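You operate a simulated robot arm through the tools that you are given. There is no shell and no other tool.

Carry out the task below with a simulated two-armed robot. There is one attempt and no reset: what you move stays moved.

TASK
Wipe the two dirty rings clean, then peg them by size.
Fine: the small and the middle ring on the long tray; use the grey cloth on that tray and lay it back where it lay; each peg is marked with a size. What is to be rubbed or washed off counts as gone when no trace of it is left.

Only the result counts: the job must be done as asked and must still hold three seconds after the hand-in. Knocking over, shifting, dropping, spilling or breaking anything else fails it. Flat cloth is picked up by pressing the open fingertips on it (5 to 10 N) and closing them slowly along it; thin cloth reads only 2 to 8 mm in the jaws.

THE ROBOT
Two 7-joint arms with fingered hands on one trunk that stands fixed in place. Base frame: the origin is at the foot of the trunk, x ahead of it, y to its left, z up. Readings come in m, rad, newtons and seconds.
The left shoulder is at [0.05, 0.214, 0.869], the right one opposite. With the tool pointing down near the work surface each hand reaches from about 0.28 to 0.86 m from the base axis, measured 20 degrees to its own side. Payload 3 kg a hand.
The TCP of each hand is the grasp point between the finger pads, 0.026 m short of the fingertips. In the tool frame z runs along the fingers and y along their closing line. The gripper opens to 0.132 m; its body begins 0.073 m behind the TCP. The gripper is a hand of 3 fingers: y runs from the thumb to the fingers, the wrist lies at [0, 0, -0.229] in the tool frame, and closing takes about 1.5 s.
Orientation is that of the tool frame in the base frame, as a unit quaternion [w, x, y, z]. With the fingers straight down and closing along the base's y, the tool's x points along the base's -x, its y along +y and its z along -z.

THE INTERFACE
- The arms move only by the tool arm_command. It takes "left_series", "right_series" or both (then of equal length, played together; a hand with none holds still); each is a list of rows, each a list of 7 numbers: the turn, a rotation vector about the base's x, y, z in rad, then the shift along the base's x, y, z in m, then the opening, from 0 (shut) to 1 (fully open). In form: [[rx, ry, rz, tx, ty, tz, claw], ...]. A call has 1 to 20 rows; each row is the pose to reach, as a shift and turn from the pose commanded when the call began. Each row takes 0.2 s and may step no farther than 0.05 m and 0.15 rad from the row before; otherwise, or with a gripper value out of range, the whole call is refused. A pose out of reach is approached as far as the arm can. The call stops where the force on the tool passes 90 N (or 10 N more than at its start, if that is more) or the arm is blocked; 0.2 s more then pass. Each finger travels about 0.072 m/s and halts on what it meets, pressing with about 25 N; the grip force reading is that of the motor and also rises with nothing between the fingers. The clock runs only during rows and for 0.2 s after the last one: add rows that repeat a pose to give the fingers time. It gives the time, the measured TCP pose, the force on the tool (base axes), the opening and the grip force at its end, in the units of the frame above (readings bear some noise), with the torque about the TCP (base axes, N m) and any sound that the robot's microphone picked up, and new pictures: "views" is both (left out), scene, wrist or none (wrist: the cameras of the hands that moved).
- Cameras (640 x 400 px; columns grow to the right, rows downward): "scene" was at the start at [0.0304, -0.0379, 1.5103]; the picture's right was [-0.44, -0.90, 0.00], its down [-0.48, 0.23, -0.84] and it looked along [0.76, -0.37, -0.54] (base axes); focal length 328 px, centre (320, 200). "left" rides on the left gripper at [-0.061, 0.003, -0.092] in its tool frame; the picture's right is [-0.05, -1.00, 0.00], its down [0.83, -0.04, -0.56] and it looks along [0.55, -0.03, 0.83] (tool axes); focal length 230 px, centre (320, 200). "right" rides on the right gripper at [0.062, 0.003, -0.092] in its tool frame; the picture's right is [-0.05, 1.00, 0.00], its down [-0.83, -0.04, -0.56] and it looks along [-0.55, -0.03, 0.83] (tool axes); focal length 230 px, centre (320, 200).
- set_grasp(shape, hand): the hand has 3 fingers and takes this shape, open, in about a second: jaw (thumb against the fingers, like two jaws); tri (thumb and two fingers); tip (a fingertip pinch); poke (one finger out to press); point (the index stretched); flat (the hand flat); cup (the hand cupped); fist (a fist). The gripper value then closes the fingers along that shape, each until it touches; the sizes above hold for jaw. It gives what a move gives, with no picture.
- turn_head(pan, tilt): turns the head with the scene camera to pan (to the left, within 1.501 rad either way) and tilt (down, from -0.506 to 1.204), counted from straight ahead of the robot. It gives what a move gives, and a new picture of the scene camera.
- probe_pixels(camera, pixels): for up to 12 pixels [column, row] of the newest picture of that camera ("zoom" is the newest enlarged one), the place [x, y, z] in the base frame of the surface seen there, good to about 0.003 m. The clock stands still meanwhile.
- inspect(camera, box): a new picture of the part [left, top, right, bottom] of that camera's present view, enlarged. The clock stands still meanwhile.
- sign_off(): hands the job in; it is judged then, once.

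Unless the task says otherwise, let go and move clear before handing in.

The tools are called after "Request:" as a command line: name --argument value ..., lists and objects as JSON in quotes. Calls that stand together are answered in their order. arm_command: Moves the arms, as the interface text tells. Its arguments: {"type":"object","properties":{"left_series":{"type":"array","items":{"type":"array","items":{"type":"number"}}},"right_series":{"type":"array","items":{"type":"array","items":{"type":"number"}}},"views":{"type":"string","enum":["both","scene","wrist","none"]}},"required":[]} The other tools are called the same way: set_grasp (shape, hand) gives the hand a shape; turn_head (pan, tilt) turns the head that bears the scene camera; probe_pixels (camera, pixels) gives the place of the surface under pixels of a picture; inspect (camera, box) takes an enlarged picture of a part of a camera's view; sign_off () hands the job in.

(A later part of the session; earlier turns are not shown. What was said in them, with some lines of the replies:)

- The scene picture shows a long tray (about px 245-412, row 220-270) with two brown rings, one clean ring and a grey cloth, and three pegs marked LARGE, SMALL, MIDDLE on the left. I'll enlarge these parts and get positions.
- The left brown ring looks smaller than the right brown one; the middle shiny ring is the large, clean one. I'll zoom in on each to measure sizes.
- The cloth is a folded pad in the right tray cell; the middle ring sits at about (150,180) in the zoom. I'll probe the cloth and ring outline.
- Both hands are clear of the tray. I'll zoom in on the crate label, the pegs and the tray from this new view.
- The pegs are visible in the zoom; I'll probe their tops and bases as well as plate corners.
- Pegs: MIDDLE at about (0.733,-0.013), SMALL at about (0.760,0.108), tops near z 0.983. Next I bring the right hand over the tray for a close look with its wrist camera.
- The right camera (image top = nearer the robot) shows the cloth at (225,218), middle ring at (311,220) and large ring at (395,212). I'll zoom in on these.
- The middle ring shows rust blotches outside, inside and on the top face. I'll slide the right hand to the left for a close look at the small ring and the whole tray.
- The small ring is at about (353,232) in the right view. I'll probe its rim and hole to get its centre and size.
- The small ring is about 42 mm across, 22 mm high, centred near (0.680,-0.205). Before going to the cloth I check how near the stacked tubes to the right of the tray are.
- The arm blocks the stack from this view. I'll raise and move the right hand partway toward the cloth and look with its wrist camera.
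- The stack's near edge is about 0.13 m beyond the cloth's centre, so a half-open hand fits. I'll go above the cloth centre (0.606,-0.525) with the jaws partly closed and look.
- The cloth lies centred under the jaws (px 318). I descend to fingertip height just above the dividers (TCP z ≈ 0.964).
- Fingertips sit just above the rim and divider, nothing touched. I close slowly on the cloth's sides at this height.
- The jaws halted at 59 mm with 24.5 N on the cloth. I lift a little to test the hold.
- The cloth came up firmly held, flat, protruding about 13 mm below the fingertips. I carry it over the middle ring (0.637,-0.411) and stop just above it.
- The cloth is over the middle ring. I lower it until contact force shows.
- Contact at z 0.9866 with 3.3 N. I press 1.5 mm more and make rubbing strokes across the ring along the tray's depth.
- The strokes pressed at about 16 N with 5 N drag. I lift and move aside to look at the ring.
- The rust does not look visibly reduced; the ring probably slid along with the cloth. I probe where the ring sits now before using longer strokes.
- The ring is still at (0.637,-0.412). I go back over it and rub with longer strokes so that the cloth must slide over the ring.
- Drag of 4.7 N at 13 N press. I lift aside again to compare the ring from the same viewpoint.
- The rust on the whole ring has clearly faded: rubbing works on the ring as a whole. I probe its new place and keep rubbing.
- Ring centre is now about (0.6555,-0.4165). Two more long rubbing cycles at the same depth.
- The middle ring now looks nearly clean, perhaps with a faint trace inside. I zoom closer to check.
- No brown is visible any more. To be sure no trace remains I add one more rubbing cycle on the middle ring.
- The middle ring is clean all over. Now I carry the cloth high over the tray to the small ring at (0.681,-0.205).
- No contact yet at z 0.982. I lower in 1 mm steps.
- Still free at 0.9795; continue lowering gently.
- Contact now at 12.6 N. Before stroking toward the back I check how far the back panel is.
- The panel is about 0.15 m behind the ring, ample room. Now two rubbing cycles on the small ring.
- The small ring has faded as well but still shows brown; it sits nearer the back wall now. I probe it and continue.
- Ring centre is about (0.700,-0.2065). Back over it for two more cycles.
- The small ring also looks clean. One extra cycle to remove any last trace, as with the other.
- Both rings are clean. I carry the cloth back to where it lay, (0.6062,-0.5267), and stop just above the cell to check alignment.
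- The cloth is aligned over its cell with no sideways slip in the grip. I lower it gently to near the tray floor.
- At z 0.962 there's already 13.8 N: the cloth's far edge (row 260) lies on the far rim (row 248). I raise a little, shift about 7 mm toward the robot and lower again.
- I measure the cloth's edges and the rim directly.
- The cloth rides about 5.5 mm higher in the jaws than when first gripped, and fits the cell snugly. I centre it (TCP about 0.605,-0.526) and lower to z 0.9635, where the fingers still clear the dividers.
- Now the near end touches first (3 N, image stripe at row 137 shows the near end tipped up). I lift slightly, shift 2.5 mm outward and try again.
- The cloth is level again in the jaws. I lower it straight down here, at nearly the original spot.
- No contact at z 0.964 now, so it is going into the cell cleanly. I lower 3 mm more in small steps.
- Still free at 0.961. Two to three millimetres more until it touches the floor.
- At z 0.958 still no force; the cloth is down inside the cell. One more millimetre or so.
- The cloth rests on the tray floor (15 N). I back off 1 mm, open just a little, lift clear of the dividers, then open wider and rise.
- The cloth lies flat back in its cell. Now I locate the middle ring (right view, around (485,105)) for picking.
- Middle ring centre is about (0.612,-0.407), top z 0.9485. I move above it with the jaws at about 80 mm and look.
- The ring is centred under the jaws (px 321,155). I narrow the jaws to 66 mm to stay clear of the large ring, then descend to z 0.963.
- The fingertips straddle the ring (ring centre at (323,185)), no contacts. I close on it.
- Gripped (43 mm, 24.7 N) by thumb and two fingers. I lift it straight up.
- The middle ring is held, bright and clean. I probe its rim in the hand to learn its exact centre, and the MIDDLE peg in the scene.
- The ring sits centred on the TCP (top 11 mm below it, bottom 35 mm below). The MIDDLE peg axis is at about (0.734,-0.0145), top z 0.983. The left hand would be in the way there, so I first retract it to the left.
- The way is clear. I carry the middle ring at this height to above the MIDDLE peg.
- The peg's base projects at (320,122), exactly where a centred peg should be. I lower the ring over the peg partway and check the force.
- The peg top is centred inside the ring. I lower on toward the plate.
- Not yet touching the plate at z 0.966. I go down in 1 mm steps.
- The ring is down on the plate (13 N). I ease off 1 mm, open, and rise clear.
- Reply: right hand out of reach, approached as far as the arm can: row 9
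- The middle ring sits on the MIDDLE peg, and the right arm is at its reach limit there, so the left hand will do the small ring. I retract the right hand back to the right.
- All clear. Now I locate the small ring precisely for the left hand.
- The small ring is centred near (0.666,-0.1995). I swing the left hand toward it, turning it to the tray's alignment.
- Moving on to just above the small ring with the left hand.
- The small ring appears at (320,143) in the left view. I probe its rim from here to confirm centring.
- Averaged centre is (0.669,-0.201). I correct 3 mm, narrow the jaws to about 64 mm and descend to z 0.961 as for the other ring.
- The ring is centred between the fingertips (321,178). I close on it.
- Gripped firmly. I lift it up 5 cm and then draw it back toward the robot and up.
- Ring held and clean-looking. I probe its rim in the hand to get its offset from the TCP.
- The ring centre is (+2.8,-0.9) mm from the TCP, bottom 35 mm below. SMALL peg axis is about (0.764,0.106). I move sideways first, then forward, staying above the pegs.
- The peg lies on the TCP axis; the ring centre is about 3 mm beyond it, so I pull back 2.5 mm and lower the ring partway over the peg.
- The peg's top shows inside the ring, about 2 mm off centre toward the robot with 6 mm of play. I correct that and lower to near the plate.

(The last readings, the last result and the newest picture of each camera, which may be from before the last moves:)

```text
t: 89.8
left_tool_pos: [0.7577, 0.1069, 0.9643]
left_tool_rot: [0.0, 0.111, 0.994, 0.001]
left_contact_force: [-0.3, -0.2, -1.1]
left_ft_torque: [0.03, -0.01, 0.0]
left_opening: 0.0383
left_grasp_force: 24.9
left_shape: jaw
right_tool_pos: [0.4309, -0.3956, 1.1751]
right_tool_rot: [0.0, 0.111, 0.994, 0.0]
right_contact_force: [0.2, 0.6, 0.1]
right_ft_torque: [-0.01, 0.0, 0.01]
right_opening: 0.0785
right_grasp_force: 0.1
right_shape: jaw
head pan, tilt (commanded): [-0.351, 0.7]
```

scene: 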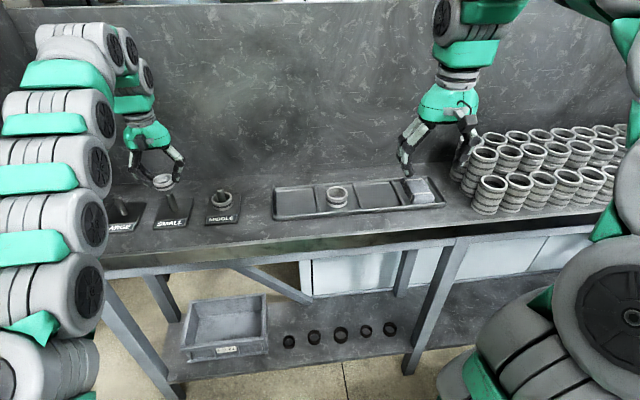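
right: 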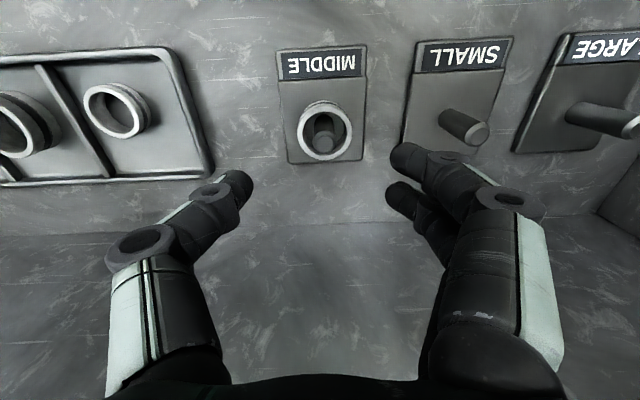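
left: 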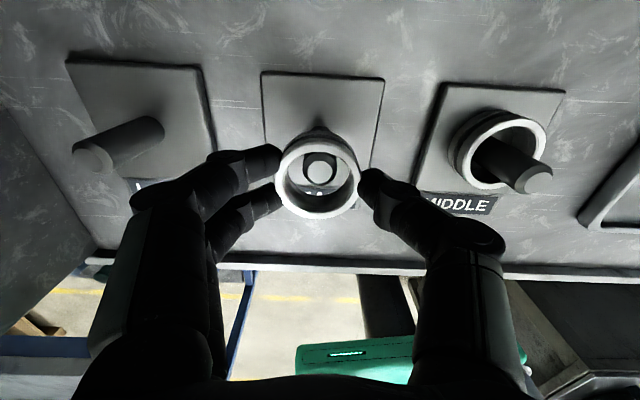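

No contact yet at z 0.964. I lower in small steps to touch the plate.

Request:
arm_command --left_series '[[0, 0, 0, 0, 0, -0.001, 0.2], [0, 0, 0, 0, 0, -0.002, 0.2], [0, 0, 0, 0, 0, -0.002, 0.2]]' --views "none"

```text
t: 90.5
left_tool_pos: [0.7585, 0.1077, 0.9633]
left_tool_rot: [0.001, 0.111, 0.994, 0.0]
left_contact_force: [-0.9, 0.4, 2.3]
left_ft_torque: [0.1, 0.0, 0.02]
left_opening: 0.0381
left_grasp_force: 25.1
left_shape: jaw
right_tool_pos: [0.4314, -0.3955, 1.1759]
right_tool_rot: [0.0, 0.111, 0.994, 0.0]
right_contact_force: [0.2, 0.0, 0.3]
right_ft_torque: [0.0, 0.01, 0.02]
right_opening: 0.0788
right_grasp_force: 0.0
right_shape: jaw
head pan, tilt (commanded): [-0.351, 0.7]
```

Light contact (2.3 N): the ring is on the plate. I open and rise straight up.

Request:
arm_command --left_series '[[0, 0, 0, 0, 0, 0, 0.28], [0, 0, 0, 0, 0, 0, 0.34], [0, 0, 0, 0, 0, 0, 0.4], [0, 0, 0, 0, 0, 0, 0.46], [0, 0, 0, 0, 0, 0.003, 0.5], [0, 0, 0, 0, 0, 0.02, 0.52], [0, 0, 0, 0, 0, 0.05, 0.52], [0, 0, 0, 0, 0, 0.075, 0.52]]' --views "both"

Request:
inspect --camera "left" --box '[220, 60, 420, 200]'

```text
t: 92.3
left_tool_pos: [0.7588, 0.1085, 1.0394]
left_tool_rot: [0.002, 0.111, 0.994, 0.0]
left_contact_force: [-0.5, -0.7, -0.1]
left_ft_torque: [0.0, 0.0, -0.01]
left_opening: 0.0679
left_grasp_force: 0.0
left_shape: jaw
right_tool_pos: [0.4311, -0.3957, 1.1751]
right_tool_rot: [0.0, 0.111, 0.994, 0.0]
right_contact_force: [-0.4, 0.0, 0.1]
right_ft_torque: [0.03, 0.01, 0.01]
right_opening: 0.0788
right_grasp_force: 0.0
right_shape: jaw
head pan, tilt (commanded): [-0.351, 0.7]
```

scene: 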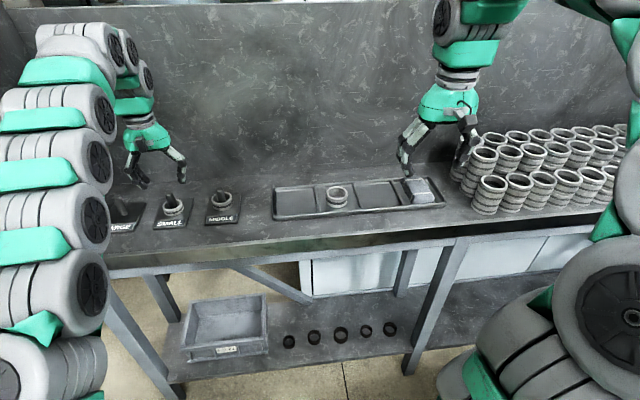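
left: 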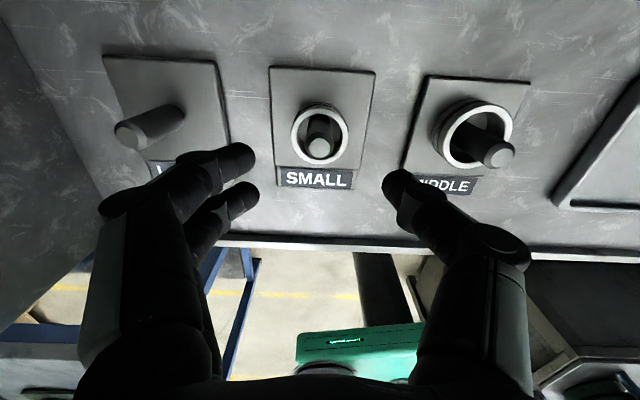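

```text
2.86 times, centred on (320, 130) of left
```

zoom: 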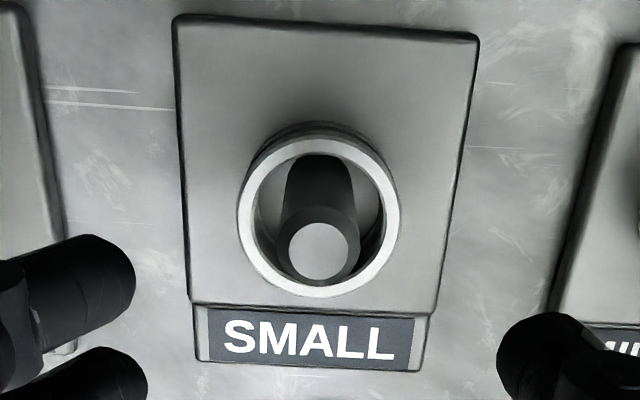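

The small ring is seated on the SMALL peg. I withdraw the left hand toward the robot and up, then inspect everything.

Request:
arm_command --left_series '[[0, 0, 0, -0.03, 0, 0.005, 0.52], [0, 0, 0, -0.07, 0.005, 0.015, 0.52], [0, 0, 0, -0.11, 0.015, 0.03, 0.52], [0, 0, 0, -0.15, 0.03, 0.05, 0.52], [0, 0, 0, -0.19, 0.05, 0.07, 0.52], [0, 0, 0, -0.22, 0.08, 0.09, 0.52], [0, 0, 0, -0.26, 0.1, 0.11, 0.52], [0, 0, 0, -0.3, 0.12, 0.13, 0.52], [0, 0, 0, -0.34, 0.14, 0.14, 0.52], [0, 0, 0, -0.37, 0.17, 0.15, 0.52]]' --views "scene"

Request:
inspect --camera "scene" --box '[95, 175, 255, 240]'

Request:
inspect --camera "scene" --box '[265, 165, 455, 230]'

```text
t: 94.5
left_tool_pos: [0.3871, 0.2778, 1.1889]
left_tool_rot: [0.0, 0.111, 0.994, 0.0]
left_contact_force: [-0.2, 0.1, -0.2]
left_ft_torque: [-0.03, 0.0, -0.02]
left_opening: 0.0684
left_grasp_force: 0.1
left_shape: jaw
right_tool_pos: [0.4301, -0.3962, 1.1756]
right_tool_rot: [0.0, 0.11, 0.994, 0.0]
right_contact_force: [-0.1, -0.2, -0.2]
right_ft_torque: [0.0, -0.02, 0.01]
right_opening: 0.0788
right_grasp_force: 0.0
right_shape: jaw
head pan, tilt (commanded): [-0.351, 0.7]
```

scene: 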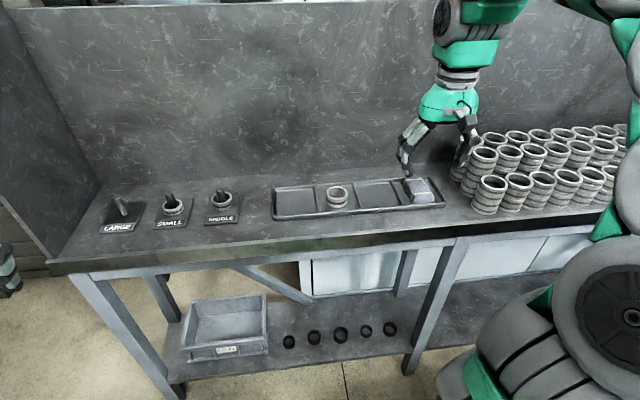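

```text
4.00 times, centred on (175, 208) of scene
```

zoom: 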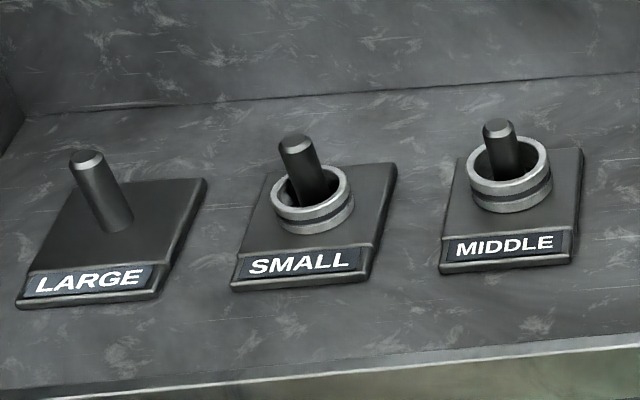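

```text
3.37 times, centred on (360, 198) of scene
```

zoom: 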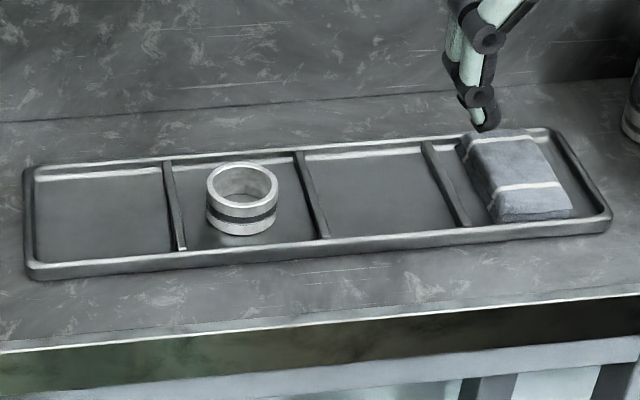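

Both rings are on their pegs and the tray looks in order. I zoom closer to check for any trace of rust and to verify the cloth's place.

Request:
inspect --camera "scene" --box '[155, 183, 195, 223]'

Request:
inspect --camera "scene" --box '[205, 180, 245, 220]'

Request:
inspect --camera "scene" --box '[385, 165, 455, 220]'

Request:
probe_pixels --camera "zoom" --pixels '[[150, 130], [225, 285], [415, 285], [330, 115], [270, 200], [130, 150], [235, 305], [40, 90], [140, 290], [345, 100], [460, 270], [420, 250]]'

```text
10.00 times, centred on (175, 203) of scene
```

zoom: 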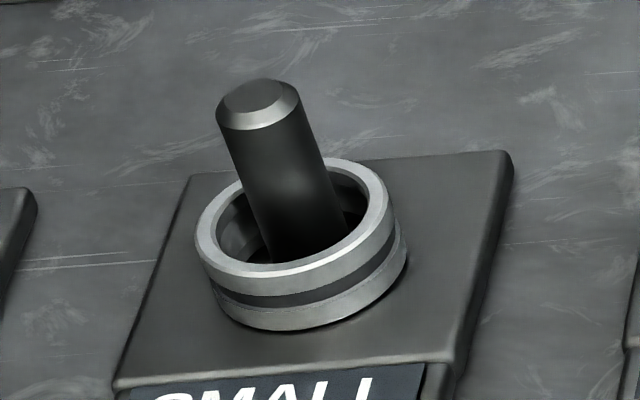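

```text
10.00 times, centred on (225, 200) of scene
```

zoom: 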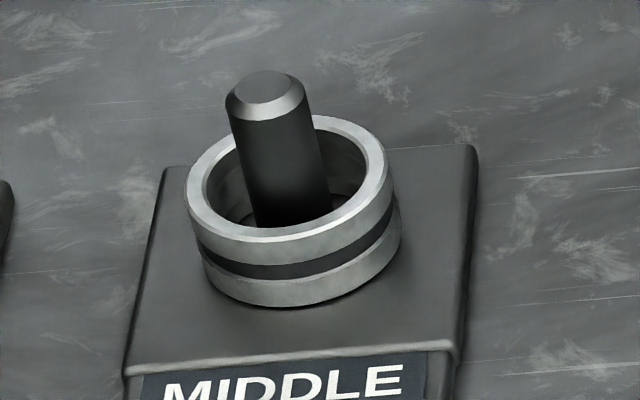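

```text
7.27 times, centred on (420, 192) of scene
```

zoom: 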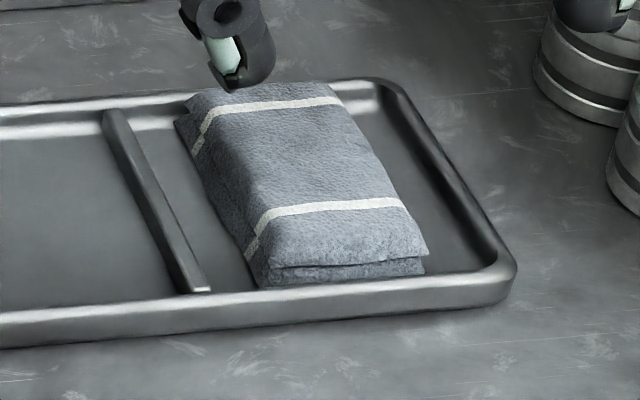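

```text
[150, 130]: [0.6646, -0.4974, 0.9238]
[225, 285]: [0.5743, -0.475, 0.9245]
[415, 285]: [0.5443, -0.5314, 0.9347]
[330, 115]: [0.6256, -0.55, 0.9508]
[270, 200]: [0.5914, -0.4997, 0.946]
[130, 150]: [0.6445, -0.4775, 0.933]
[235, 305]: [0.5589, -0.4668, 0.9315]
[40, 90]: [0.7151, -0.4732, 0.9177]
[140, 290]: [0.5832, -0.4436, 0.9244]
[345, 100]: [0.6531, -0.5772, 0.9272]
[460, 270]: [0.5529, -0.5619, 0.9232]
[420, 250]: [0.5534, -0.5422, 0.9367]
```

The cloth lies within a few millimetres of its first place. One last close-up of both rings to be sure of no brown trace.

Request:
inspect --camera "scene" --box '[213, 188, 233, 202]'

Request:
inspect --camera "scene" --box '[163, 196, 183, 210]'

Request:
inspect --camera "scene" --box '[326, 184, 350, 210]'

```text
16.00 times, centred on (223, 195) of scene
```

zoom: 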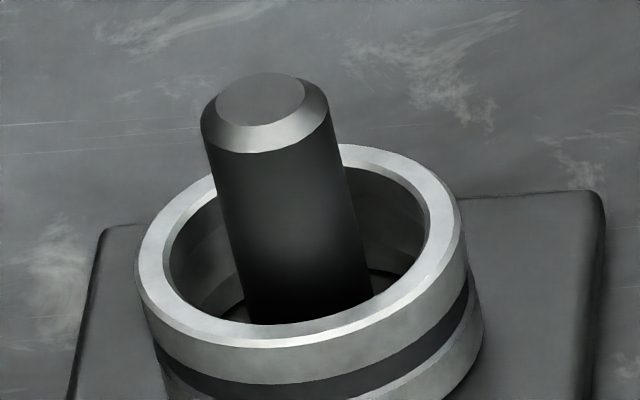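

```text
16.00 times, centred on (173, 203) of scene
```

zoom: 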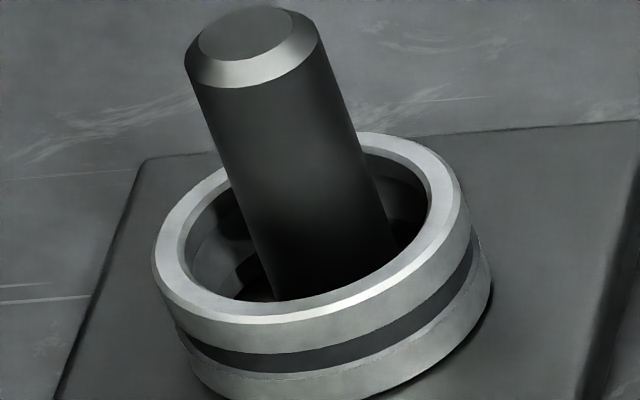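

```text
15.38 times, centred on (338, 197) of scene
```

zoom: 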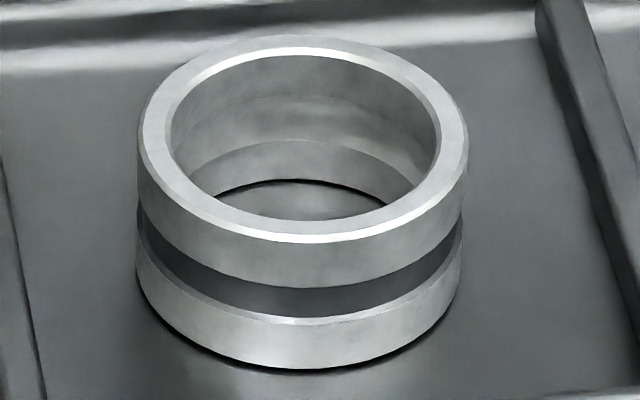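

Both pegged rings now look the same bright grey as the clean large ring. The cloth is back in its cell, nothing else has shifted, and both hands are empty and clear, so I hand in.

Request:
sign_off

```text
The job is handed in.
```

The job is done and handed in: both dirty rings are wiped clean and pegged by size. The small ring is on the SMALL peg and the middle ring on the MIDDLE peg.

- **Rings:** I gave each ring one extra round of rubbing after it first looked clean. In the final close-ups neither shows any brown, and both match the clean large ring.
- **Cloth:** the grey cloth lies flat in its own cell of the tray, within a few millimetres of where it lay. The first two tries at setting it down caught on the tray's rim, so I lifted it and set it straight before letting go.
- **Everything else:** the large ring, tray, peg plates and tube stack show no sign of having moved. Both hands are empty and clear.
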